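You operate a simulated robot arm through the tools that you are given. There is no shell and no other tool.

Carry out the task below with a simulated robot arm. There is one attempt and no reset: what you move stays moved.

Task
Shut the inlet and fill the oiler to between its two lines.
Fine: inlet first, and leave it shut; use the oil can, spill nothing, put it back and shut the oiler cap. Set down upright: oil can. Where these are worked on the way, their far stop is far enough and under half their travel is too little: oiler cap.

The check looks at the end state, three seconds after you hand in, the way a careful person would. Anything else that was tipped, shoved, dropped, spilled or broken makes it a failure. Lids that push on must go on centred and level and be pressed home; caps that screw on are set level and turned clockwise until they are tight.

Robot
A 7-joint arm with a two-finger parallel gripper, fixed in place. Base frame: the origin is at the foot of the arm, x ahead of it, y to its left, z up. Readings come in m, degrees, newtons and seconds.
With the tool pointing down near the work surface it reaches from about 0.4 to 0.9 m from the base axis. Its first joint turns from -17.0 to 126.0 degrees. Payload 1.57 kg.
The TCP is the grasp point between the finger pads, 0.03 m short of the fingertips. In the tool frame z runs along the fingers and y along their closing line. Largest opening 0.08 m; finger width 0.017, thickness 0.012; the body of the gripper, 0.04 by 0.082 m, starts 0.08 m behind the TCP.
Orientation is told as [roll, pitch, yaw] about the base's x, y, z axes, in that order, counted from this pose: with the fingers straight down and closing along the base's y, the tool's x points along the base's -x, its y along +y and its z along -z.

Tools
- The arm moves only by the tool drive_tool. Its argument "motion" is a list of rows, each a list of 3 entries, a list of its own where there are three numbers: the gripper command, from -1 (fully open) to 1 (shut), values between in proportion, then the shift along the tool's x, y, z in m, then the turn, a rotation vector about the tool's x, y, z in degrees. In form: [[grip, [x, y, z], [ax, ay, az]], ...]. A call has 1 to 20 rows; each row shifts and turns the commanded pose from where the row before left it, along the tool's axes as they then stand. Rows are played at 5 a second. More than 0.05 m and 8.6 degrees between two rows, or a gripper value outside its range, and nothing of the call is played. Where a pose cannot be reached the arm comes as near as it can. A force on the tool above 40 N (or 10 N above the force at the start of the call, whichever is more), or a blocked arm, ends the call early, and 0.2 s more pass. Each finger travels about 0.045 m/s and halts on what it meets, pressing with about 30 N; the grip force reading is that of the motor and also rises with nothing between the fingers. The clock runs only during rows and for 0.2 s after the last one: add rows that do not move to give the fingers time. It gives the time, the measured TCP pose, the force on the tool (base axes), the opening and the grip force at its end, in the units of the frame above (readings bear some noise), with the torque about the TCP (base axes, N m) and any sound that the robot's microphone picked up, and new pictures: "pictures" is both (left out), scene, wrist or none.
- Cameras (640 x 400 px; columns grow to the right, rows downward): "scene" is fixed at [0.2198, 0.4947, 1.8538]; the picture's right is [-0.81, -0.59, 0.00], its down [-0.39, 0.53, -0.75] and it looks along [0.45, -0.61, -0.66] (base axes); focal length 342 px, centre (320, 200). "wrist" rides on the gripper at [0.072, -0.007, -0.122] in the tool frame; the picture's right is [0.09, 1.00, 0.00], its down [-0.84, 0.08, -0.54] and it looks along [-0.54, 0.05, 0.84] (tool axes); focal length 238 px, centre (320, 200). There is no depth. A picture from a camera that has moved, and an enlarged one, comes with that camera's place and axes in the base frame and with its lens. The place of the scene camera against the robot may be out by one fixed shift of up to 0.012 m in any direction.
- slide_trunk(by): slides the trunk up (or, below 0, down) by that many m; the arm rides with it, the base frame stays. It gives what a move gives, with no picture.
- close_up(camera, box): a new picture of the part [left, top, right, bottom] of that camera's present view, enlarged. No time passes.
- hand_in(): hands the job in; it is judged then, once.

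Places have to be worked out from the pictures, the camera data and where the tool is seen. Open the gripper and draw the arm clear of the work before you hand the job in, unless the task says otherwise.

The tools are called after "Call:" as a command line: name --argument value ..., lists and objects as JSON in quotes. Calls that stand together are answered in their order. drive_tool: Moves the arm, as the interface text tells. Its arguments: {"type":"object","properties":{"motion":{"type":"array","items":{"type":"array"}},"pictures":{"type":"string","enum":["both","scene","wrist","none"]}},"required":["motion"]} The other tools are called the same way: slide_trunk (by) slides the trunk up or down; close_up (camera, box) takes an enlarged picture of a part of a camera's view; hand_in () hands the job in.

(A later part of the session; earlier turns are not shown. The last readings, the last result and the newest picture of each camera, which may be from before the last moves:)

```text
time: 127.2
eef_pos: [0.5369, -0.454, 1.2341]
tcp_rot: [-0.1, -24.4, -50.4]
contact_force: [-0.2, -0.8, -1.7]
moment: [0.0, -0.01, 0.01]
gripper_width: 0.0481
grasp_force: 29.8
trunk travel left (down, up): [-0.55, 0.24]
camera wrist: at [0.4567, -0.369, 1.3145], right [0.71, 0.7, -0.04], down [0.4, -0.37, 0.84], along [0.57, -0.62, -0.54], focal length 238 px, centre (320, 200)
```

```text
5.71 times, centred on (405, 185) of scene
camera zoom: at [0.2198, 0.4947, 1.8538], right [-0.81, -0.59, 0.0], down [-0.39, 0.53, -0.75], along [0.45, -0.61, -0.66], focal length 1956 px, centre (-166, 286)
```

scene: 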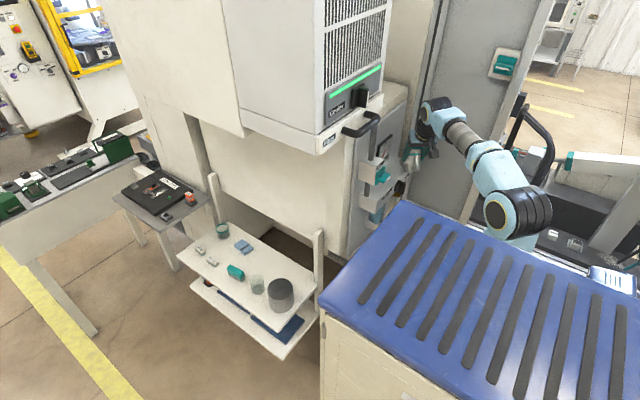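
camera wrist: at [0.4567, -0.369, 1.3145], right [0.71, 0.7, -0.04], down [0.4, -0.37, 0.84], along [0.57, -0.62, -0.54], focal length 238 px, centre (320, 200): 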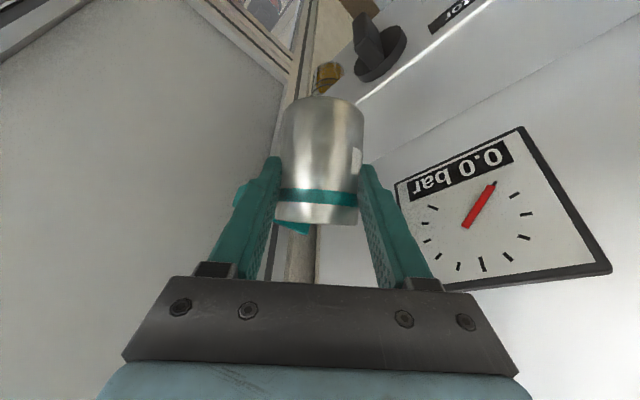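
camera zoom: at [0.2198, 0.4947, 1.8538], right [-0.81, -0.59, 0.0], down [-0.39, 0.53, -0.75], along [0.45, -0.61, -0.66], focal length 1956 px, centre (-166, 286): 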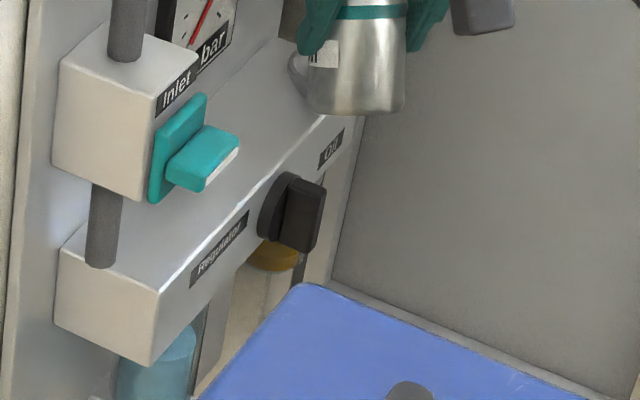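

Still no visible change; the can is probably less full than estimated. I check 58° the same way, holding a bit longer.

Call:
drive_tool --motion '[[1, [0, 0, 0], [0, 6, 0]], [1, [0, 0, 0], [0, 6, 0]], [1, [-0.002, 0, 0], [0, 6, 0]], [1, [-0.002, 0, 0], [0, 4, 0]], [1, [-0.002, 0, 0], [0, 3, 0]], [1, [0, 0, 0], [0, 3, 0]], [1, [0, 0, 0], [0, 0, 0]], [1, [0, 0, 0], [0, 0, 0]]]' --pictures "both"

Call:
close_up --camera "scene" --box '[380, 130, 430, 200]'

Call:
close_up --camera "wrist" --box '[250, 60, 390, 240]'

```text
time: 129.1
eef_pos: [0.5405, -0.4583, 1.2354]
tcp_rot: [-0.1, 3.7, -50.5]
contact_force: [0.0, -1.0, -1.0]
moment: [-0.03, -0.02, -0.01]
gripper_width: 0.048
grasp_force: 30.0
trunk travel left (down, up): [-0.55, 0.24]
camera wrist: at [0.4933, -0.4136, 1.3605], right [0.71, 0.7, 0.0], down [0.61, -0.62, 0.49], along [0.35, -0.34, -0.87], focal length 238 px, centre (320, 200)
```

scene: 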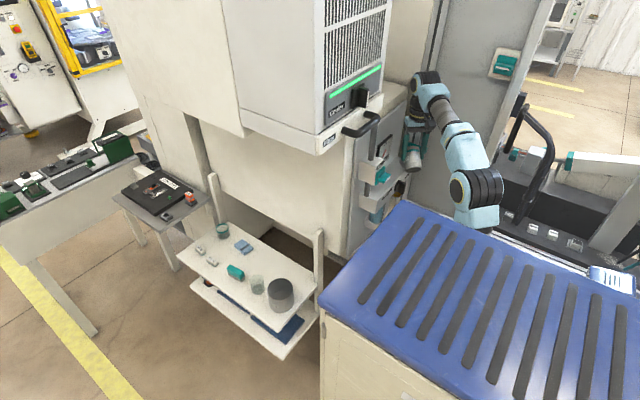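
wrist: 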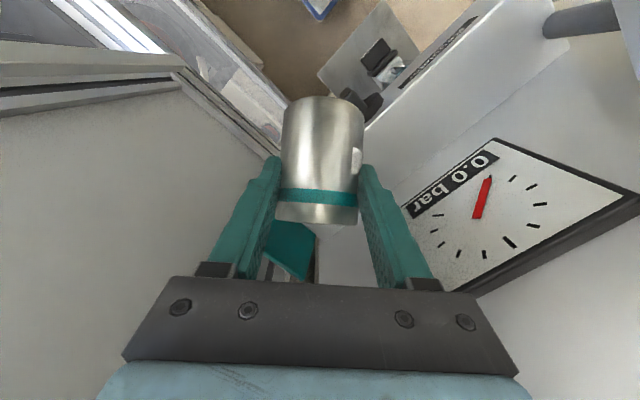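

```text
5.71 times, centred on (405, 165) of scene
camera zoom: at [0.2198, 0.4947, 1.8538], right [-0.81, -0.59, 0.0], down [-0.39, 0.53, -0.75], along [0.45, -0.61, -0.66], focal length 1956 px, centre (-166, 400)
```

zoom: 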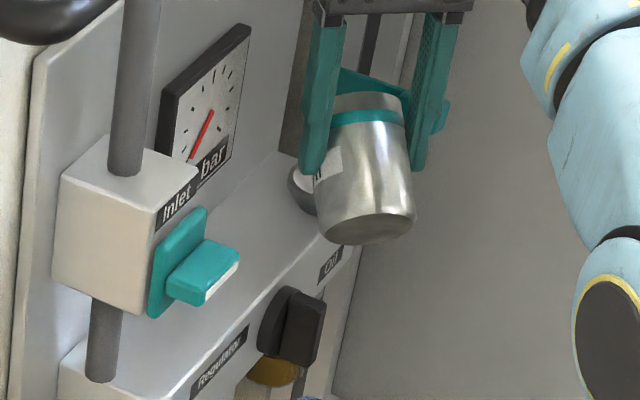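

```text
2.22 times, centred on (320, 150) of wrist
camera zoom: at [0.4933, -0.4136, 1.3605], right [0.71, 0.7, 0.0], down [0.61, -0.62, 0.49], along [0.35, -0.34, -0.87], focal length 530 px, centre (320, 311)
```

zoom: 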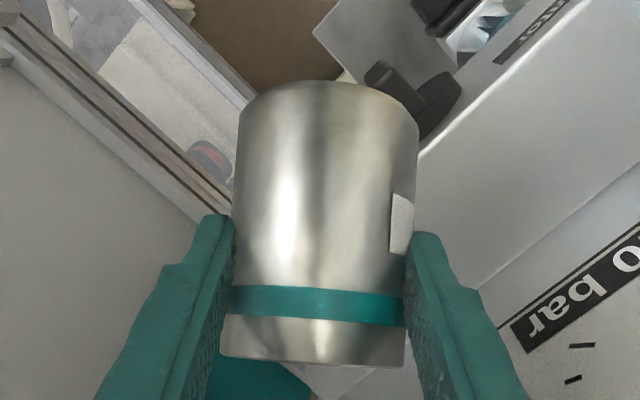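

I return to 30° and check the bowl again.

Call:
drive_tool --motion '[[1, [0, 0, 0], [0, 0, 0]], [1, [0.002, 0, 0], [0, -6, 0]], [1, [0.002, 0, 0], [0, -6, 0]], [1, [0.002, 0, 0], [0, -8, 0]], [1, [0, 0, 0], [0, -8, 0]], [1, [0, 0, 0], [0, 0, 0]]]' --pictures "none"

Call:
close_up --camera "wrist" --box '[300, 20, 370, 110]'

Call:
close_up --camera "scene" --box '[385, 130, 435, 200]'

```text
time: 130.4
eef_pos: [0.5364, -0.453, 1.2349]
tcp_rot: [-0.1, -24.3, -50.4]
contact_force: [0.9, -1.2, -1.9]
moment: [-0.02, -0.01, 0.0]
gripper_width: 0.0481
grasp_force: 29.7
trunk travel left (down, up): [-0.55, 0.24]
```

```text
4.44 times, centred on (335, 65) of wrist
camera zoom: at [0.4563, -0.3689, 1.315], right [0.71, 0.7, -0.04], down [0.4, -0.37, 0.84], along [0.57, -0.62, -0.54], focal length 1059 px, centre (253, 800)
```

zoom: 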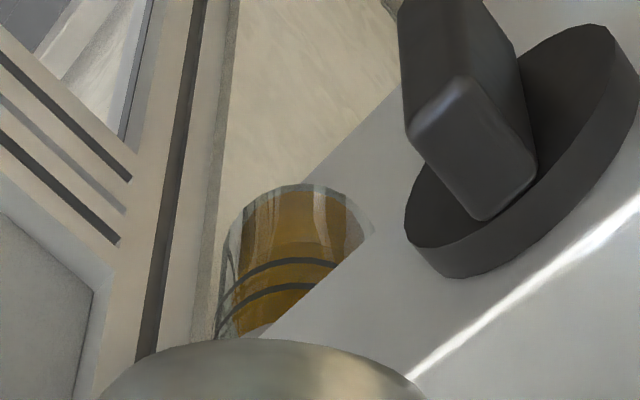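

```text
5.71 times, centred on (410, 165) of scene
camera zoom: at [0.2198, 0.4947, 1.8538], right [-0.81, -0.59, 0.0], down [-0.39, 0.53, -0.75], along [0.45, -0.61, -0.66], focal length 1956 px, centre (-194, 400)
```

zoom: 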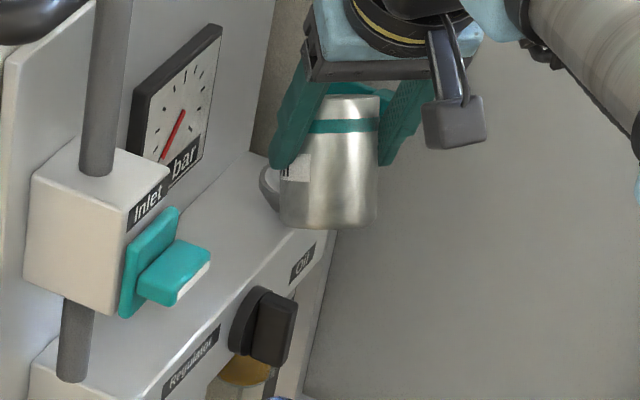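

Now oil has flowed: the surface in the bowl has risen. I zoom strongly on the bowl to judge the level against the two rings.

Call:
close_up --camera "wrist" --box '[310, 55, 345, 100]'

Call:
close_up --camera "scene" --box '[385, 180, 410, 205]'

```text
8.89 times, centred on (328, 78) of wrist
camera zoom: at [0.4563, -0.3689, 1.315], right [0.71, 0.7, -0.04], down [0.4, -0.37, 0.84], along [0.57, -0.62, -0.54], focal length 2119 px, centre (253, 1289)
```

zoom: 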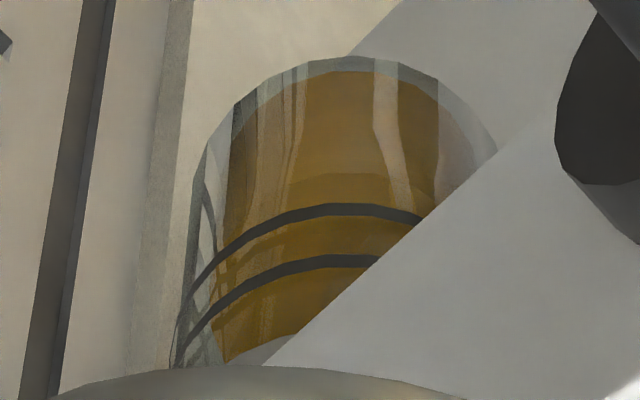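

```text
16.00 times, centred on (398, 192) of scene
camera zoom: at [0.2198, 0.4947, 1.8538], right [-0.81, -0.59, 0.0], down [-0.39, 0.53, -0.75], along [0.45, -0.61, -0.66], focal length 5478 px, centre (-920, 320)
```

zoom: 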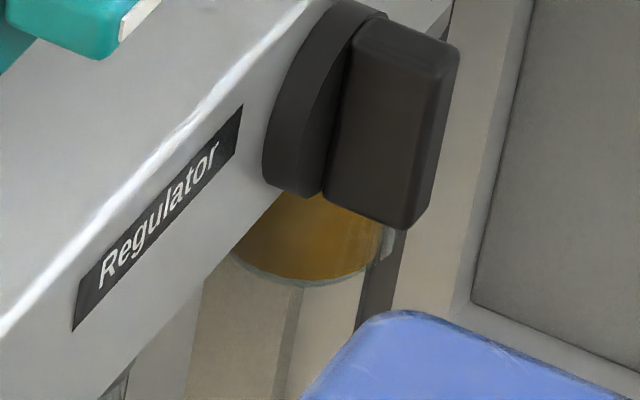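

The oil rose by about 1.2 ring spacings; about 1.1–1.4 more are needed to reach the middle. I tilt to 62°, hold, and return to 30° to check again.

Call:
drive_tool --motion '[[1, [0, 0, 0], [0, 7, 0]], [1, [0, 0, 0], [0, 7, 0]], [1, [-0.002, 0, 0], [0, 7, 0]], [1, [-0.002, 0, 0], [0, 4, 0]], [1, [-0.002, 0, 0], [0, 3, 0]], [1, [-0.002, 0, 0], [0, 2, 0]], [1, [0, 0, 0], [0, 2, 0]], [1, [0, 0, 0], [0, 0, 0]], [1, [0, 0, 0], [0, 0, 0]], [1, [0, 0, 0], [0, 0, 0]], [1, [0.002, 0, 0], [0, -4, 0]], [1, [0.002, 0, 0], [0, -6, 0]], [1, [0.002, 0, 0], [0, -7, 0]], [1, [0.002, 0, 0], [0, -7, 0]], [1, [0, 0, 0], [0, -8, 0]], [1, [0, 0, 0], [0, 0, 0]]]' --pictures "none"

Call:
close_up --camera "wrist" --box '[310, 55, 345, 100]'

Call:
close_up --camera "scene" --box '[385, 130, 435, 200]'

```text
time: 133.8
eef_pos: [0.5367, -0.4542, 1.2348]
tcp_rot: [-0.1, -24.4, -50.5]
contact_force: [0.1, 0.2, -1.4]
moment: [0.04, 0.01, 0.01]
gripper_width: 0.0479
grasp_force: 30.6
trunk travel left (down, up): [-0.55, 0.24]
```

```text
8.89 times, centred on (328, 78) of wrist
camera zoom: at [0.4563, -0.369, 1.3156], right [0.71, 0.7, -0.04], down [0.4, -0.37, 0.84], along [0.57, -0.62, -0.54], focal length 2119 px, centre (253, 1289)
```

zoom: 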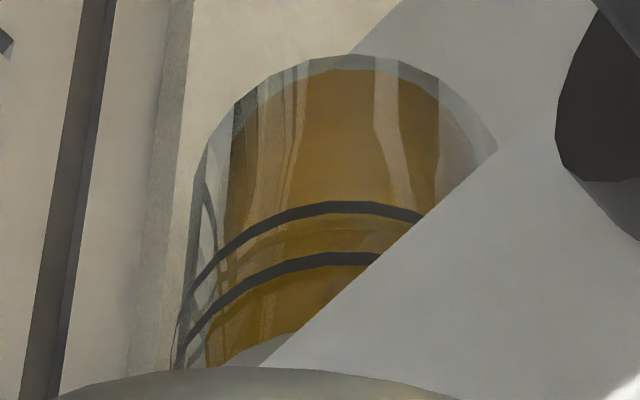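

```text
5.71 times, centred on (410, 165) of scene
camera zoom: at [0.2198, 0.4947, 1.8538], right [-0.81, -0.59, 0.0], down [-0.39, 0.53, -0.75], along [0.45, -0.61, -0.66], focal length 1956 px, centre (-194, 400)
```

zoom: 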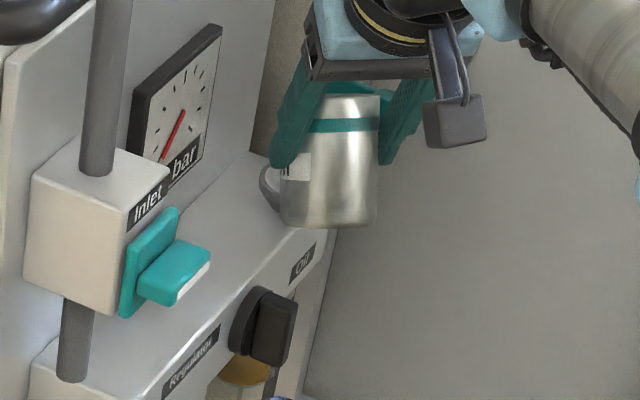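

The surface is now right at the lower line. A little more (to about 64°) should bring it to the middle.

Call:
drive_tool --motion '[[1, [0, 0, 0], [0, 7, 0]], [1, [0, 0, 0], [0, 7, 0]], [1, [-0.002, 0, 0], [0, 7, 0]], [1, [-0.002, 0, 0], [0, 4, 0]], [1, [-0.002, 0, 0], [0, 3, 0]], [1, [-0.002, 0, 0], [0, 3, 0]], [1, [-0.001, 0, 0], [0, 2, 0]], [1, [0, 0, 0], [0, 1, 0]], [1, [0, 0, 0], [0, 0, 0]], [1, [0, 0, 0], [0, 0, 0]], [1, [0, 0, 0], [0, 0, 0]], [1, [0.003, 0, 0], [0, -5, 0]], [1, [0.002, 0, 0], [0, -7, 0]], [1, [0.002, 0, 0], [0, -7, 0]], [1, [0.002, 0, 0], [0, -7, 0]], [1, [0, 0, 0], [0, -8, 0]], [1, [0, 0, 0], [0, 0, 0]]]' --pictures "none"

Call:
close_up --camera "wrist" --box '[310, 55, 345, 100]'

Call:
close_up --camera "scene" --box '[385, 130, 435, 200]'

```text
time: 137.4
eef_pos: [0.5363, -0.4531, 1.235]
tcp_rot: [-0.1, -24.4, -50.3]
contact_force: [-0.8, -0.9, -1.7]
moment: [0.0, 0.0, -0.01]
gripper_width: 0.0481
grasp_force: 29.7
trunk travel left (down, up): [-0.55, 0.24]
```

```text
8.89 times, centred on (328, 78) of wrist
camera zoom: at [0.4563, -0.3692, 1.3161], right [0.71, 0.7, -0.04], down [0.4, -0.37, 0.84], along [0.57, -0.62, -0.54], focal length 2119 px, centre (253, 1289)
```

zoom: 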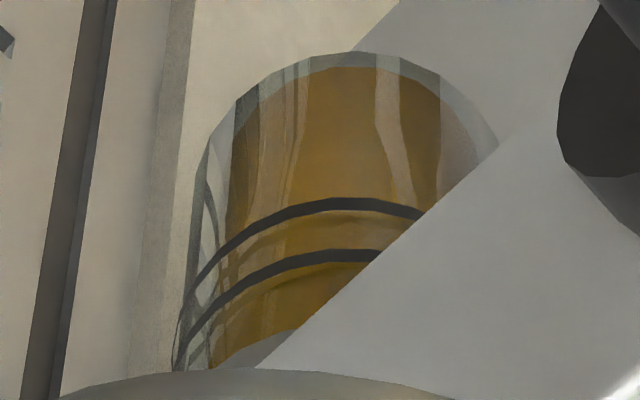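

```text
5.71 times, centred on (410, 165) of scene
camera zoom: at [0.2198, 0.4947, 1.8538], right [-0.81, -0.59, 0.0], down [-0.39, 0.53, -0.75], along [0.45, -0.61, -0.66], focal length 1956 px, centre (-194, 400)
```

zoom: 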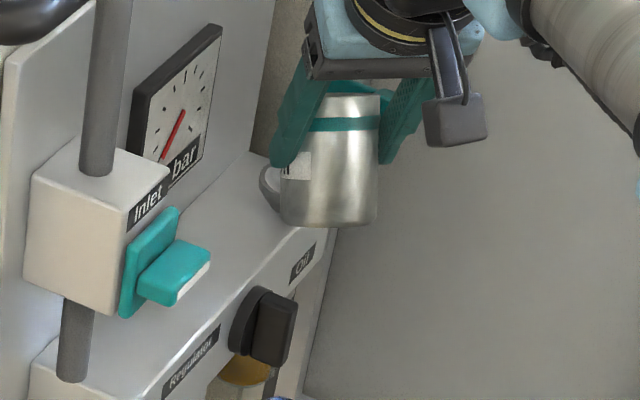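

The surface now lies between the rings, near the upper one — filling is enough. I raise the can clear of the funnel and bring it upright.

Call:
drive_tool --motion '[[1, [-0.0062, 0, -0.0137], [0, 0, 0]], [1, [-0.0062, 0, -0.0137], [0, 0, 0]], [1, [-0.0062, 0, -0.0137], [0, 0, 0]], [1, [0, 0, 0], [0, -5, 0]], [1, [0, 0, 0], [0, -5, 0]], [1, [0, 0, 0], [0, -5, 0]], [1, [0, 0, 0], [0, -5, 0]], [1, [0, 0, 0], [0, -5, 0]], [1, [0, 0, 0], [0, -5, 0]], [1, [0, 0, 0], [0, 0, 0]]]' --pictures "both"

Call:
close_up --camera "scene" --box '[370, 110, 450, 200]'

Call:
close_up --camera "wrist" --box '[270, 0, 390, 110]'

```text
time: 139.7
eef_pos: [0.5367, -0.4525, 1.2811]
tcp_rot: [-0.1, -54.3, -50.4]
contact_force: [0.1, 0.1, -1.7]
moment: [0.04, 0.02, -0.01]
gripper_width: 0.0483
grasp_force: 30.4
trunk travel left (down, up): [-0.55, 0.24]
camera wrist: at [0.4404, -0.3494, 1.2923], right [0.73, 0.68, -0.08], down [0.09, 0.01, 1.0], along [0.67, -0.74, -0.05], focal length 238 px, centre (320, 200)
```

scene: 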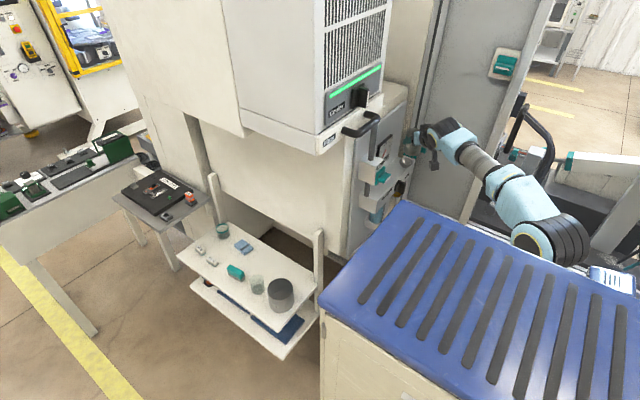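
wrist: 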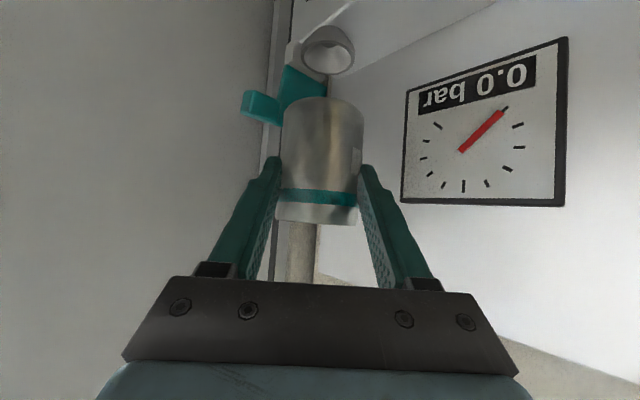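

```text
4.44 times, centred on (410, 155) of scene
camera zoom: at [0.2198, 0.4947, 1.8538], right [-0.81, -0.59, 0.0], down [-0.39, 0.53, -0.75], along [0.45, -0.61, -0.66], focal length 1522 px, centre (-80, 400)
```

zoom: 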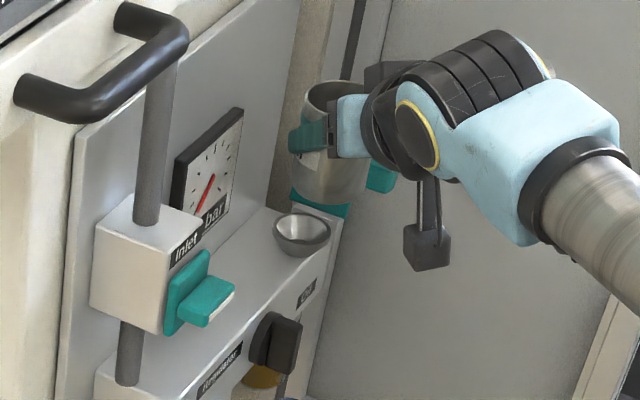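

```text
3.64 times, centred on (330, 55) of wrist
camera zoom: at [0.4404, -0.3494, 1.2923], right [0.73, 0.68, -0.08], down [0.09, 0.01, 1.0], along [0.67, -0.74, -0.05], focal length 867 px, centre (284, 727)
```

zoom: 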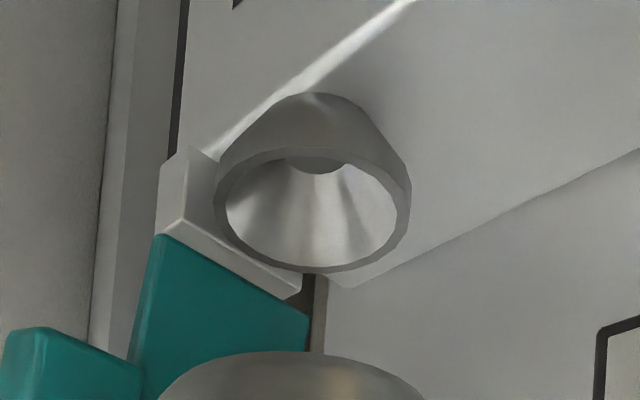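

No spill visible on funnel or box. I retrace the path: yaw back to −73° while backing away from the panel.

Call:
drive_tool --motion '[[1, [0.0033, -0.002, -0.0089], [2.3, 0, 1.7]], [1, [0.0066, -0.0039, -0.0178], [5.5, 0, 3.95]], [1, [0.0066, -0.0039, -0.0178], [5.5, 0, 3.95]], [1, [0.0066, -0.0039, -0.0178], [5.5, 0, 3.95]], [1, [0.0033, -0.002, -0.0089], [0, 0, 0]], [1, [0.0067, 0.0031, -0.0145], [0, 0, 0]], [1, [0.0135, 0.0063, -0.0291], [0, 0, 0]], [1, [0.0135, 0.0063, -0.0291], [0, 0, 0]], [1, [0.0135, 0.0063, -0.0291], [0, 0, 0]], [1, [0.0135, 0.0063, -0.0291], [0, 0, 0]], [1, [0.0067, 0.0031, -0.0145], [0, 0, 0]], [1, [0, 0, 0], [0, 0, 0]]]' --pictures "both"

```text
time: 142.2
eef_pos: [0.4747, -0.2377, 1.3311]
tcp_rot: [-0.2, -54.3, -73.6]
contact_force: [-0.1, 0.5, -2.1]
moment: [0.05, 0.03, -0.02]
gripper_width: 0.0481
grasp_force: 29.6
trunk travel left (down, up): [-0.55, 0.24]
camera wrist: at [0.4261, -0.1052, 1.3435], right [0.94, 0.33, -0.08], down [0.09, -0.02, 1.0], along [0.33, -0.94, -0.05], focal length 238 px, centre (320, 200)
```

scene: 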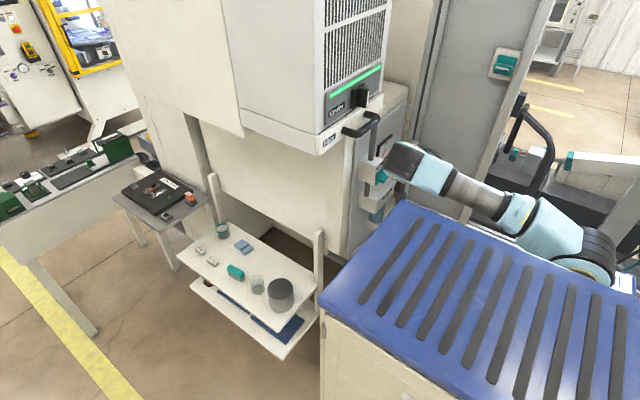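
wrist: 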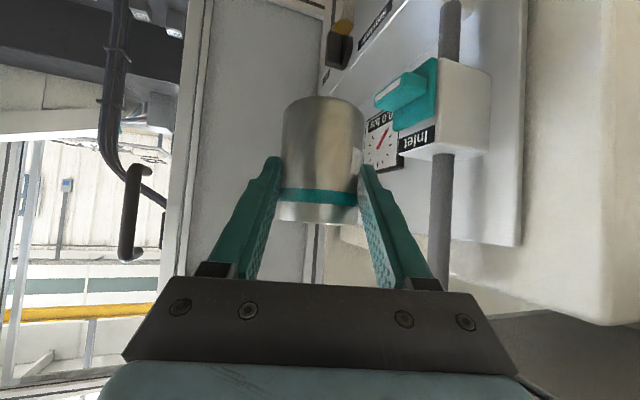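

The bowl shows at the top edge of the wrist view; I zoom on it for a flatter look at the level.

Call:
close_up --camera "wrist" --box '[310, 0, 380, 60]'

```text
6.67 times, centred on (345, 30) of wrist
camera zoom: at [0.4261, -0.1052, 1.3435], right [0.94, 0.33, -0.08], down [0.09, -0.02, 1.0], along [0.33, -0.94, -0.05], focal length 1589 px, centre (153, 1333)
```

zoom: 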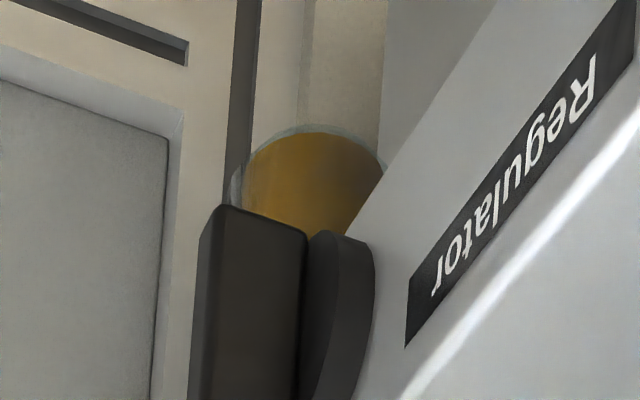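

The knob hides the bowl from here; I'll verify the level later with an empty gripper. I continue retracing: yaw back to −38°, keeping the can level above the inlet.

Call:
drive_tool --motion '[[1, [0.0004, 0.0107, -0.0005], [-2.9, 0, -2.07]], [1, [0.0008, 0.0215, -0.001], [-5.77, 0, -4.13]], [1, [0.0008, 0.0215, -0.001], [-5.77, 0, -4.13]], [1, [0.0008, 0.0215, -0.001], [-5.77, 0, -4.13]], [1, [0.0008, 0.0215, -0.001], [-5.77, 0, -4.13]], [1, [0.0004, 0.0107, -0.0005], [-2.9, 0, -2.07]], [1, [0, 0, 0], [0, 0, 0]]]' --pictures "wrist"

```text
time: 143.8
eef_pos: [0.5615, -0.1782, 1.3305]
tcp_rot: [0.0, -54.2, -38.1]
contact_force: [-0.2, -0.2, -1.5]
moment: [0.04, 0.04, -0.01]
gripper_width: 0.048
grasp_force: 30.0
trunk travel left (down, up): [-0.55, 0.24]
camera wrist: at [0.4444, -0.0973, 1.343], right [0.57, 0.82, -0.07], down [0.09, 0.03, 1.0], along [0.82, -0.58, -0.05], focal length 238 px, centre (320, 200)
```

wrist: 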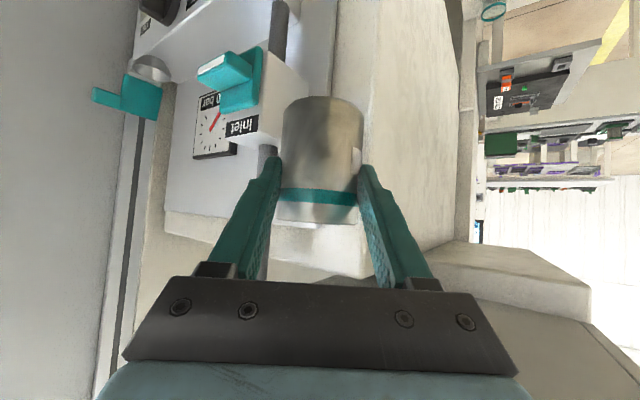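

Next I yaw from −38° to −6°.

Call:
drive_tool --motion '[[1, [0.0012, 0.0235, -0.0018], [-5.77, 0, -4.13]], [1, [0.0012, 0.0235, -0.0018], [-5.77, 0, -4.13]], [1, [0.0012, 0.0235, -0.0018], [-5.77, 0, -4.13]], [1, [0.0012, 0.0235, -0.0018], [-5.77, 0, -4.13]], [1, [0.0006, 0.0118, -0.0009], [-3.0, 0, -2.15]], [1, [0, 0, 0], [0, 0, 0]]]' --pictures "wrist"

Call:
slide_trunk --by -0.3

```text
time: 145.2
eef_pos: [0.5963, -0.0792, 1.3319]
tcp_rot: [0.0, -54.3, -6.1]
contact_force: [0.0, -0.3, -1.5]
moment: [0.02, 0.03, -0.01]
gripper_width: 0.0482
grasp_force: 30.0
trunk travel left (down, up): [-0.55, 0.24]
camera wrist: at [0.4547, -0.0718, 1.3433], right [0.05, 1.0, -0.07], down [0.06, 0.07, 1.0], along [1.0, -0.05, -0.05], focal length 238 px, centre (320, 200)
```

wrist: 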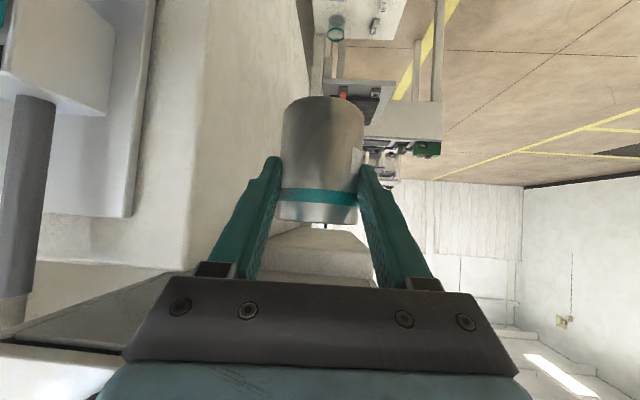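

```text
time: 148.2
eef_pos: [0.5965, -0.0793, 1.0314]
tcp_rot: [0.1, -54.4, -6.2]
contact_force: [-0.1, -0.3, -2.1]
moment: [0.02, 0.04, -0.01]
gripper_width: 0.0479
grasp_force: 29.4
trunk travel left (down, up): [-0.25, 0.54]
```

I move forward over the trolley again at safe height, shifting slightly to +y to clear the post.

Call:
drive_tool --motion '[[1, [-0.0141, 0.012, -0.0017], [0, 0, 0]], [1, [-0.0081, 0.0075, 0.0113], [0, 0, 0]], [1, [-0.0162, 0.003, 0.0226], [0, 0, 0]], [1, [-0.0162, 0.003, 0.0226], [0, 0, 0]], [1, [-0.0162, 0.003, 0.0226], [0, 0, 0]], [1, [-0.0162, 0.003, 0.0226], [0, 0, 0]], [1, [-0.0162, 0.003, 0.0226], [0, 0, 0]], [1, [-0.0162, 0.003, 0.0226], [0, 0, 0]], [1, [-0.0162, 0.003, 0.0226], [0, 0, 0]], [1, [-0.0162, 0.003, 0.0226], [0, 0, 0]], [1, [-0.0081, 0.0015, 0.0113], [0, 0, 0]], [1, [0, 0, 0], [0, 0, 0]]]' --pictures "both"

```text
time: 150.8
eef_pos: [0.8588, -0.0615, 1.0437]
tcp_rot: [0.2, -54.3, -6.1]
contact_force: [0.2, -0.5, -1.8]
moment: [0.0, 0.03, -0.03]
gripper_width: 0.0484
grasp_force: 30.1
trunk travel left (down, up): [-0.25, 0.54]
camera wrist: at [0.7152, -0.0537, 1.0561], right [0.05, 1.0, -0.07], down [0.06, 0.07, 1.0], along [1.0, -0.06, -0.05], focal length 238 px, centre (320, 200)
```

scene: 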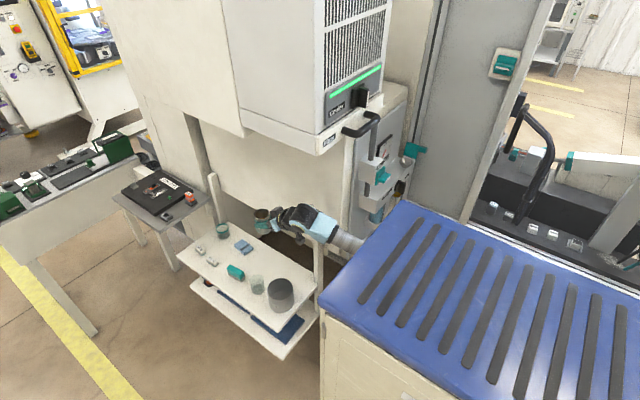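
wrist: 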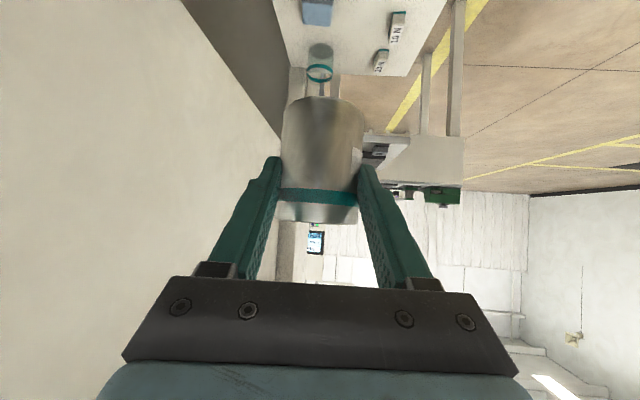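

I lower with the trunk, line up over the can's original spot and check the view before setting down.

Call:
slide_trunk --by -0.13

Call:
drive_tool --motion '[[1, [0.003, -0.0115, -0.005], [0, 0, 0]], [1, [0.003, -0.0115, -0.005], [0, 0, 0]], [1, [0.0014, -0.0098, -0.0002], [0, 0, 0]], [1, [0, 0, 0], [0, 0, 0]]]' --pictures "none"

```text
time: 152.4
eef_pos: [0.8583, -0.0611, 0.9144]
tcp_rot: [0.0, -54.3, -6.1]
contact_force: [-0.2, -0.3, -2.1]
moment: [-0.01, 0.06, -0.02]
gripper_width: 0.0479
grasp_force: 29.6
trunk travel left (down, up): [-0.12, 0.67]
```

```text
time: 153.4
eef_pos: [0.842, -0.0937, 0.9144]
tcp_rot: [0.1, -54.4, -6.0]
contact_force: [0.8, -0.3, -1.2]
moment: [-0.03, 0.05, -0.02]
gripper_width: 0.0478
grasp_force: 29.7
trunk travel left (down, up): [-0.12, 0.67]
```

Now I descend vertically onto the original spot, slowing near the table.

Call:
drive_tool --motion '[[1, [0.0058, 0, 0.0091], [0, 0, 0]], [1, [0.0163, 0, 0.0117], [0, 0, 0]], [1, [0.0163, 0, 0.0117], [0, 0, 0]], [1, [0.0163, 0, 0.0117], [0, 0, 0]], [1, [0.0163, 0, 0.0117], [0, 0, 0]], [1, [0.0163, 0, 0.0117], [0, 0, 0]], [1, [0.0081, 0, 0.0058], [0, 0, 0]], [1, [0.0065, 0, 0.0047], [0, 0, 0]], [1, [0, 0, 0], [0, 0, 0]]]' --pictures "wrist"

Call:
close_up --camera "wrist" --box '[230, 60, 430, 250]'

```text
time: 155.4
eef_pos: [0.8456, -0.0931, 0.7863]
tcp_rot: [0.1, -54.4, -6.1]
contact_force: [0.3, -0.5, -0.5]
moment: [0.04, 0.03, -0.01]
gripper_width: 0.0478
grasp_force: 30.0
trunk travel left (down, up): [-0.12, 0.67]
camera wrist: at [0.7031, -0.0858, 0.7976], right [0.05, 1.0, -0.07], down [0.06, 0.07, 1.0], along [1.0, -0.06, -0.05], focal length 238 px, centre (320, 200)
```

wrist: 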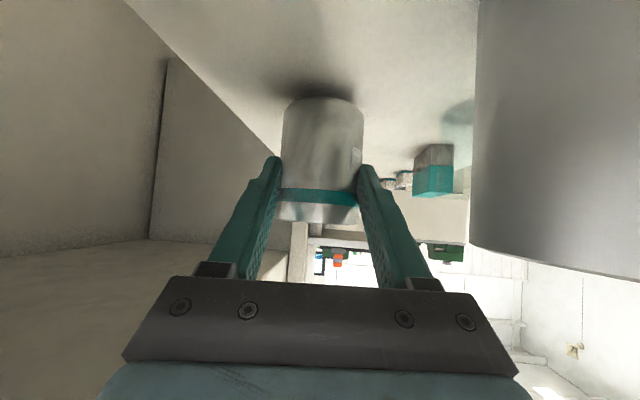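

```text
2.11 times, centred on (330, 155) of wrist
camera zoom: at [0.7031, -0.0858, 0.7976], right [0.05, 1.0, -0.07], down [0.06, 0.07, 1.0], along [1.0, -0.06, -0.05], focal length 502 px, centre (299, 295)
```

zoom: 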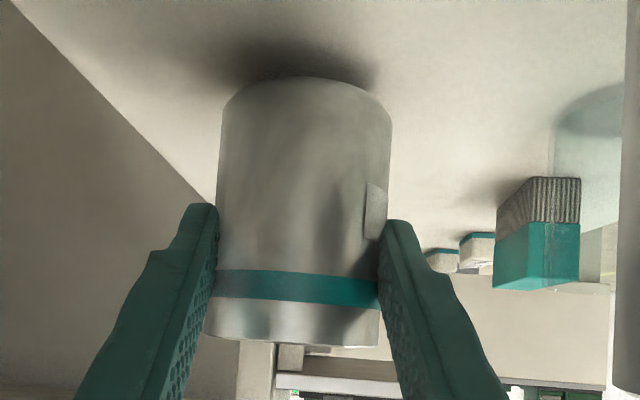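

About 1 cm to go. I lower in small steps to touch down.

Call:
drive_tool --motion '[[1, [0.0033, 0, 0.0023], [0, 0, 0]], [1, [0.0024, 0, 0.0017], [0, 0, 0]], [1, [0.0016, 0, 0.0012], [0, 0, 0]], [1, [0, 0, 0], [0, 0, 0]]]' --pictures "none"

Call:
close_up --camera "wrist" --box '[230, 60, 430, 250]'

```text
time: 156.4
eef_pos: [0.8448, -0.0925, 0.7776]
tcp_rot: [0.1, -54.3, -6.1]
contact_force: [0.4, 0.3, -1.0]
moment: [0.0, 0.06, -0.02]
gripper_width: 0.048
grasp_force: 30.1
trunk travel left (down, up): [-0.12, 0.67]
```

```text
2.11 times, centred on (330, 155) of wrist
camera zoom: at [0.7031, -0.0856, 0.7884], right [0.05, 1.0, -0.07], down [0.06, 0.07, 1.0], along [1.0, -0.06, -0.05], focal length 502 px, centre (299, 295)
```

zoom: 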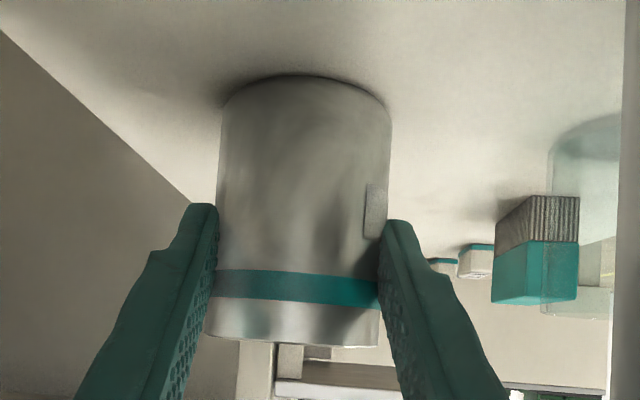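

Nearly touching. I go down 2 mm more and check the force.

Call:
drive_tool --motion '[[1, [0.0016, 0, 0.0012], [0, 0, 0]], [1, [0, 0, 0], [0, 0, 0]], [1, [0, 0, 0], [0, 0, 0]]]' --pictures "none"

Call:
close_up --camera "wrist" --box '[260, 70, 400, 150]'

```text
time: 157.2
eef_pos: [0.8452, -0.094, 0.777]
tcp_rot: [0.0, -54.6, -6.2]
contact_force: [-0.8, -0.7, 7.4]
moment: [-0.23, -0.31, -0.01]
gripper_width: 0.0479
grasp_force: 30.1
trunk travel left (down, up): [-0.12, 0.67]
```

```text
4.57 times, centred on (330, 110) of wrist
camera zoom: at [0.703, -0.0856, 0.7876], right [0.05, 1.0, -0.07], down [0.05, 0.07, 1.0], along [1.0, -0.06, -0.05], focal length 1090 px, centre (274, 611)
```

zoom: 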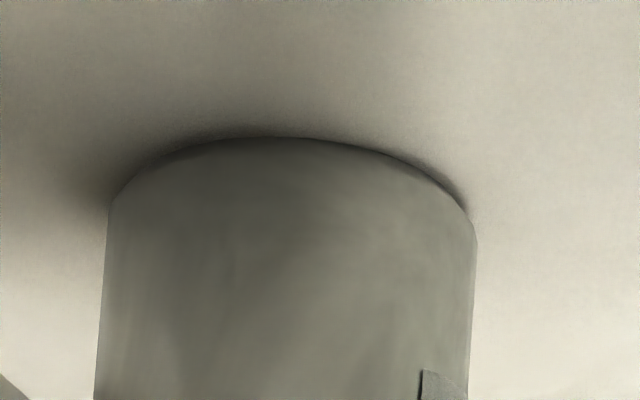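

The can is on the table (7 N). I release gradually.

Call:
drive_tool --motion '[[0.2, [0, 0, 0], [0, 0, 0]], [-0.1, [0, 0, 0], [0, 0, 0]], [-0.25, [0, 0, 0], [0, 0, 0]], [-0.35, [0, 0, 0], [0, 0, 0]], [-0.5, [0, 0, 0], [0, 0, 0]], [-0.7, [0, 0, 0], [0, 0, 0]], [-0.7, [0, 0, 0], [0, 0, 0]]]' --pictures "wrist"

Call:
close_up --camera "scene" --box '[250, 230, 330, 310]'

Call:
close_up --camera "wrist" --box '[230, 60, 430, 250]'

```text
time: 158.8
eef_pos: [0.8457, -0.0925, 0.7742]
tcp_rot: [0.0, -54.4, -6.1]
contact_force: [0.9, 0.4, 0.4]
moment: [0.01, 0.01, 0.03]
gripper_width: 0.068
grasp_force: 0.0
trunk travel left (down, up): [-0.12, 0.67]
camera wrist: at [0.7031, -0.0854, 0.7865], right [0.05, 1.0, -0.07], down [0.06, 0.07, 1.0], along [1.0, -0.06, -0.05], focal length 238 px, centre (320, 200)
```

wrist: 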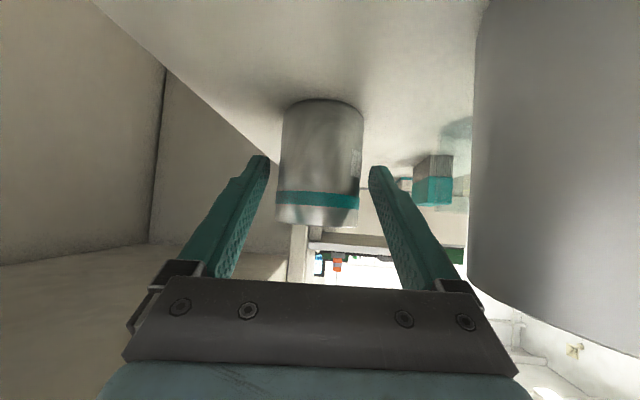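

```text
5.00 times, centred on (290, 270) of scene
camera zoom: at [0.2198, 0.4947, 1.8538], right [-0.81, -0.59, 0.0], down [-0.39, 0.53, -0.75], along [0.45, -0.61, -0.66], focal length 1712 px, centre (470, -150)
```

zoom: 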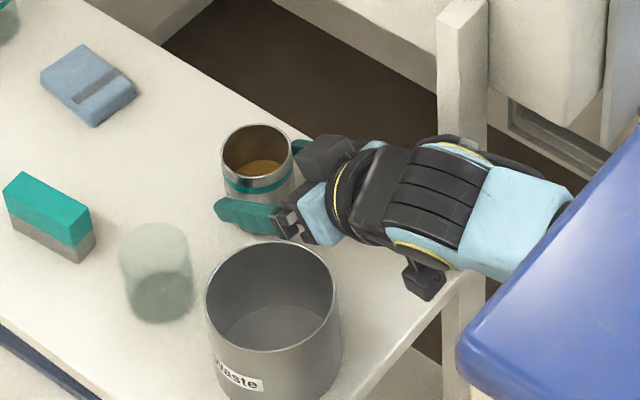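

```text
2.11 times, centred on (330, 155) of wrist
camera zoom: at [0.7031, -0.0854, 0.7865], right [0.05, 1.0, -0.07], down [0.06, 0.07, 1.0], along [1.0, -0.06, -0.05], focal length 502 px, centre (299, 295)
```

zoom: 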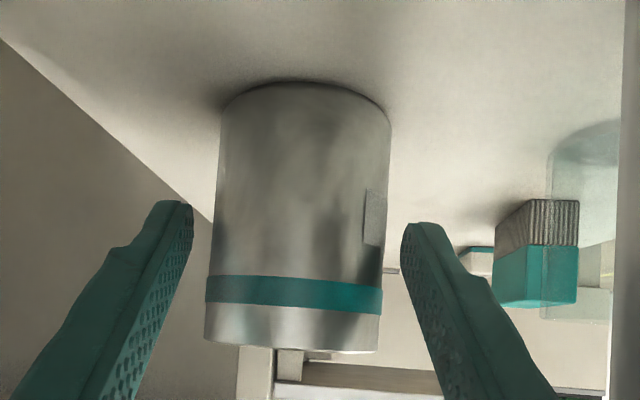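

The can stands upright in its place. I back out along the tool axis and rise.

Call:
drive_tool --motion '[[-0.7, [0, 0, -0.025], [0, 0, 0]], [-0.7, [0, 0, -0.03], [0, 0, 0]], [-0.7, [0, 0, -0.03], [0, 0, 0]], [-0.7, [0, 0, -0.03], [0, 0, 0]], [-0.7, [-0.0163, 0.01, -0.0117], [0, 0, 0]], [-0.7, [-0.0244, 0.01, -0.0175], [0, 0, 0]], [-0.7, [-0.0244, 0.01, -0.0175], [0, 0, 0]], [-0.7, [-0.0244, 0, -0.0175], [0, 0, 0]], [1, [-0.0244, 0, -0.0175], [0, 0, 0]], [1, [0, 0, 0], [0, 0, 0]]]' --pictures "both"

Call:
close_up --camera "scene" --box '[180, 200, 340, 320]'

```text
time: 161.0
eef_pos: [0.7551, -0.0531, 0.9824]
tcp_rot: [0.1, -54.2, -6.1]
contact_force: [-0.5, 0.2, 0.3]
moment: [-0.01, 0.0, 0.0]
gripper_width: 0.016
grasp_force: 0.4
trunk travel left (down, up): [-0.12, 0.67]
camera wrist: at [0.6131, -0.0453, 0.9946], right [0.05, 1.0, -0.07], down [0.06, 0.07, 1.0], along [1.0, -0.06, -0.05], focal length 238 px, centre (320, 200)
```

scene: 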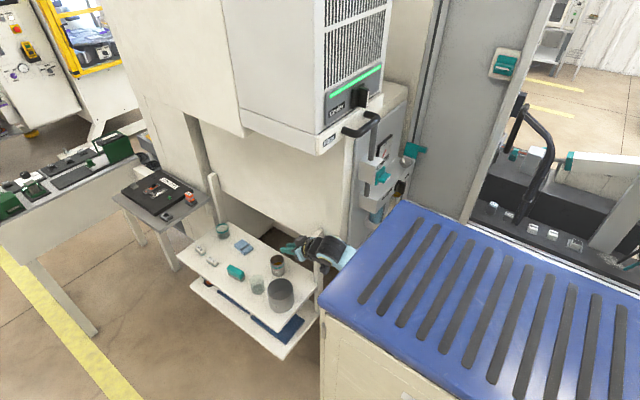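
wrist: 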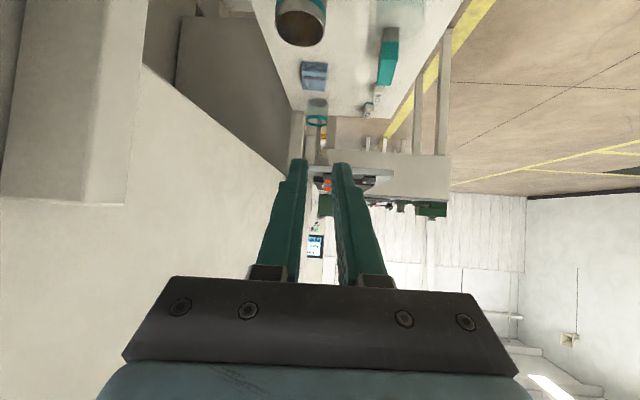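

```text
3.33 times, centred on (260, 260) of scene
camera zoom: at [0.2198, 0.4947, 1.8538], right [-0.81, -0.59, 0.0], down [-0.39, 0.53, -0.75], along [0.45, -0.61, -0.66], focal length 1141 px, centre (520, 0)
```

zoom: 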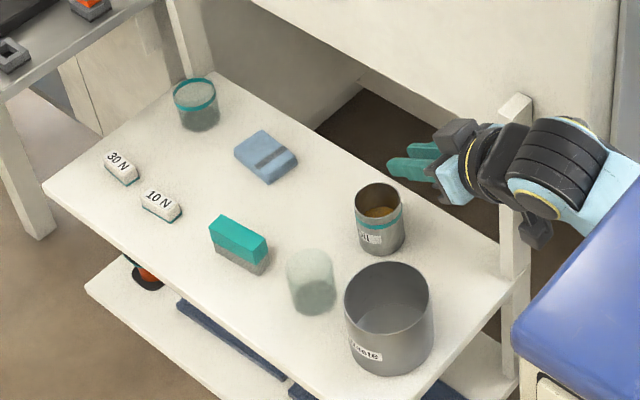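

The can is back in place and everything else on the trolley is undisturbed. I raise the trunk and retrace toward the panel with the empty, closed gripper.

Call:
slide_trunk --by 0.13

Call:
drive_tool --motion '[[1, [0.0217, -0.003, -0.0194], [0, 0, 0]], [1, [0.0255, -0.003, -0.0182], [0, 0, 0]], [1, [0.0255, -0.003, -0.0182], [0, 0, 0]], [1, [0.0255, -0.003, -0.0182], [0, 0, 0]], [1, [0.0255, -0.003, -0.0182], [0, 0, 0]], [1, [0.0174, -0.0031, -0.0243], [0, 0, 0]], [1, [0, 0, 0], [0, 0, 0]]]' --pictures "wrist"

```text
time: 162.6
eef_pos: [0.7554, -0.054, 1.1126]
tcp_rot: [0.2, -54.3, -6.2]
contact_force: [-0.4, 0.6, -0.8]
moment: [0.02, -0.01, 0.0]
gripper_width: 0.0
grasp_force: 21.3
trunk travel left (down, up): [-0.25, 0.54]
```

```text
time: 164.2
eef_pos: [0.5779, -0.0531, 1.0649]
tcp_rot: [0.0, -54.3, -6.2]
contact_force: [0.3, 0.1, 0.1]
moment: [0.02, 0.0, 0.0]
gripper_width: 0.0002
grasp_force: 21.1
trunk travel left (down, up): [-0.25, 0.54]
camera wrist: at [0.4356, -0.0445, 1.0769], right [0.05, 1.0, -0.07], down [0.06, 0.07, 1.0], along [1.0, -0.06, -0.05], focal length 238 px, centre (320, 200)
```

wrist: 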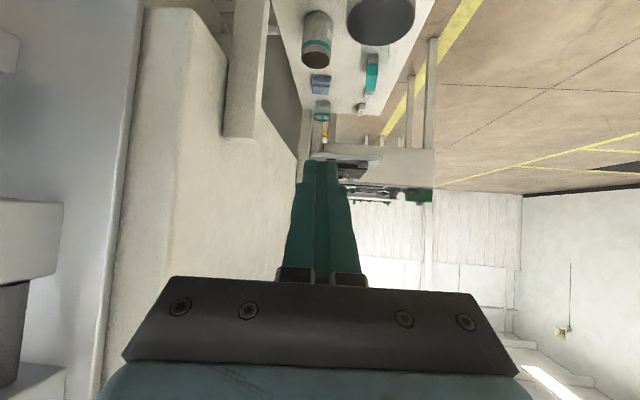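

I raise the trunk and sweep the heading to about −73° along the proven arc.

Call:
slide_trunk --by 0.28

Call:
drive_tool --motion '[[1, [-0.001, -0.025, 0.0014], [6.0, 0, 4.3]], [1, [-0.001, -0.025, 0.0014], [6.0, 0, 4.3]], [1, [-0.001, -0.025, 0.0014], [6.0, 0, 4.3]], [1, [-0.001, -0.025, 0.0014], [6.0, 0, 4.3]], [1, [-0.001, -0.025, 0.0014], [6.0, 0, 4.3]], [1, [0.0006, -0.0235, -0.001], [6.0, 0, 4.3]], [1, [0.0006, -0.0235, -0.001], [6.0, 0, 4.3]], [1, [0.0006, -0.0235, -0.001], [6.0, 0, 4.3]], [1, [0.0006, -0.0235, -0.001], [6.0, 0, 4.3]], [1, [0, 0, 0], [0, 0, 0]]]' --pictures "both"

```text
time: 167.0
eef_pos: [0.5778, -0.0522, 1.3453]
tcp_rot: [0.0, -54.3, -6.1]
contact_force: [-0.7, 0.3, -0.6]
moment: [-0.01, 0.0, -0.01]
gripper_width: 0.0
grasp_force: 21.2
trunk travel left (down, up): [-0.53, 0.26]
```

```text
time: 169.2
eef_pos: [0.4644, -0.2211, 1.3454]
tcp_rot: [-0.1, -54.3, -72.6]
contact_force: [-0.6, -0.7, -0.6]
moment: [-0.01, -0.05, 0.01]
gripper_width: 0.0004
grasp_force: 21.3
trunk travel left (down, up): [-0.53, 0.26]
camera wrist: at [0.4142, -0.0894, 1.3574], right [0.93, 0.35, -0.07], down [0.09, -0.02, 1.0], along [0.35, -0.94, -0.05], focal length 238 px, centre (320, 200)
```

scene: 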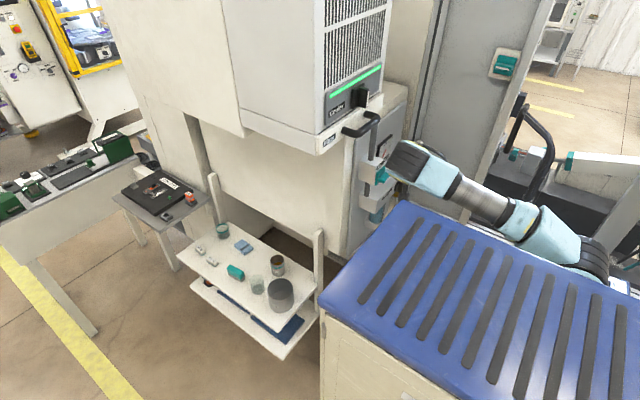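
wrist: 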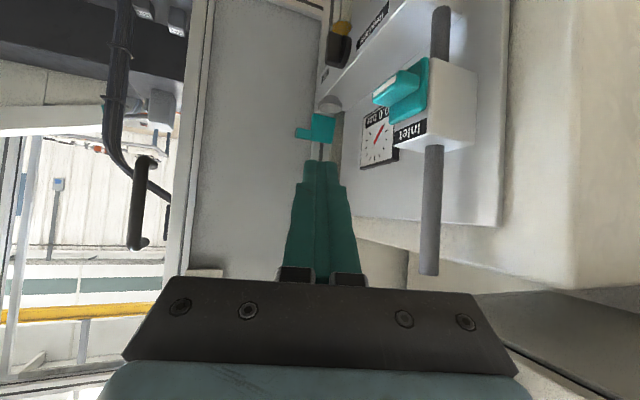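

I lower the trunk 0.27 m so the camera comes to the height of the bowl's lines, then move closer in front of the panel.

Call:
slide_trunk --by -0.27

Call:
drive_tool --motion '[[1, [-0.013, -0.012, 0.021], [0, 0, 0]], [1, [-0.0155, -0.012, 0.0225], [0, 0, 0]], [1, [-0.0155, -0.012, 0.0225], [0, 0, 0]], [1, [-0.0155, -0.012, 0.0225], [0, 0, 0]], [1, [0, 0, 0], [0, 0, 0]]]' --pictures "both"

```text
time: 172.0
eef_pos: [0.465, -0.2218, 1.0752]
tcp_rot: [0.0, -54.3, -72.5]
contact_force: [-1.2, 0.5, 0.2]
moment: [0.01, 0.0, -0.03]
gripper_width: 0.0
grasp_force: 21.6
trunk travel left (down, up): [-0.26, 0.53]
```

```text
time: 173.2
eef_pos: [0.4642, -0.3368, 1.0734]
tcp_rot: [-0.1, -54.3, -72.5]
contact_force: [0.0, -0.6, -0.2]
moment: [0.02, -0.01, -0.03]
gripper_width: 0.0002
grasp_force: 21.3
out of reach, approached as far as the arm can: row 2, 3
trunk travel left (down, up): [-0.26, 0.53]
camera wrist: at [0.4136, -0.2053, 1.0856], right [0.93, 0.35, -0.08], down [0.09, -0.02, 1.0], along [0.35, -0.94, -0.05], focal length 238 px, centre (320, 200)
```

scene: 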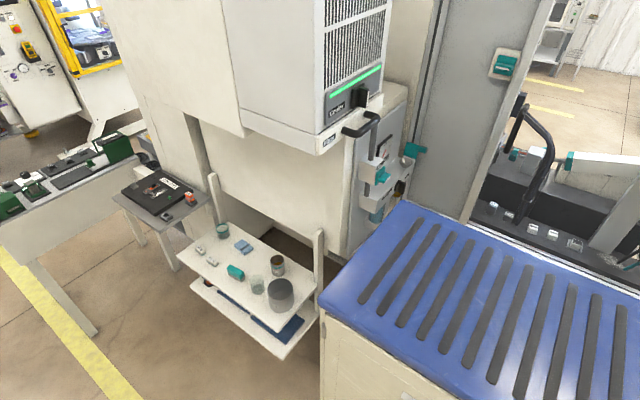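
wrist: 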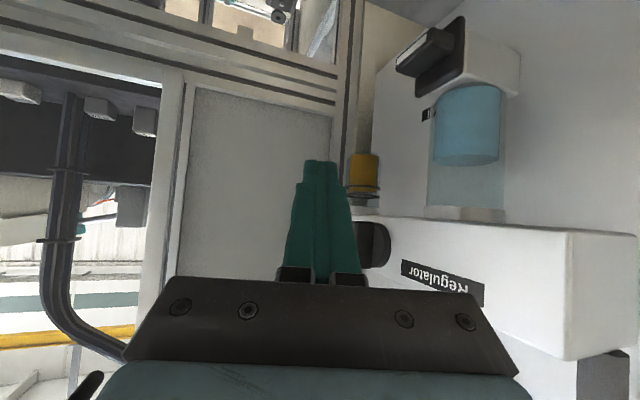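

The camera is now level with the bowl. I zoom on the oiler glass to read the level.

Call:
close_up --camera "wrist" --box '[335, 140, 395, 220]'

```text
5.00 times, centred on (365, 180) of wrist
camera zoom: at [0.4136, -0.2053, 1.0856], right [0.93, 0.35, -0.08], down [0.09, -0.02, 1.0], along [0.35, -0.94, -0.05], focal length 1192 px, centre (95, 300)
```

zoom: 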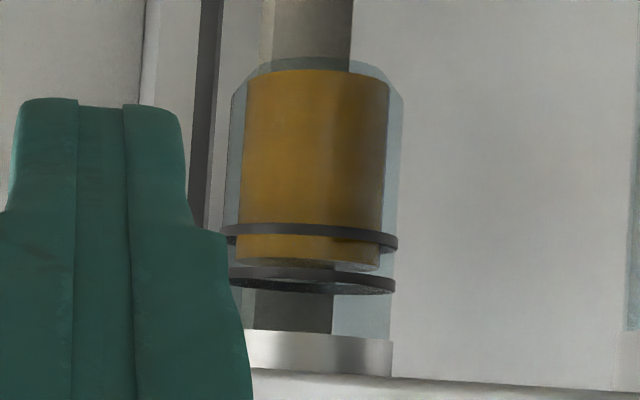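

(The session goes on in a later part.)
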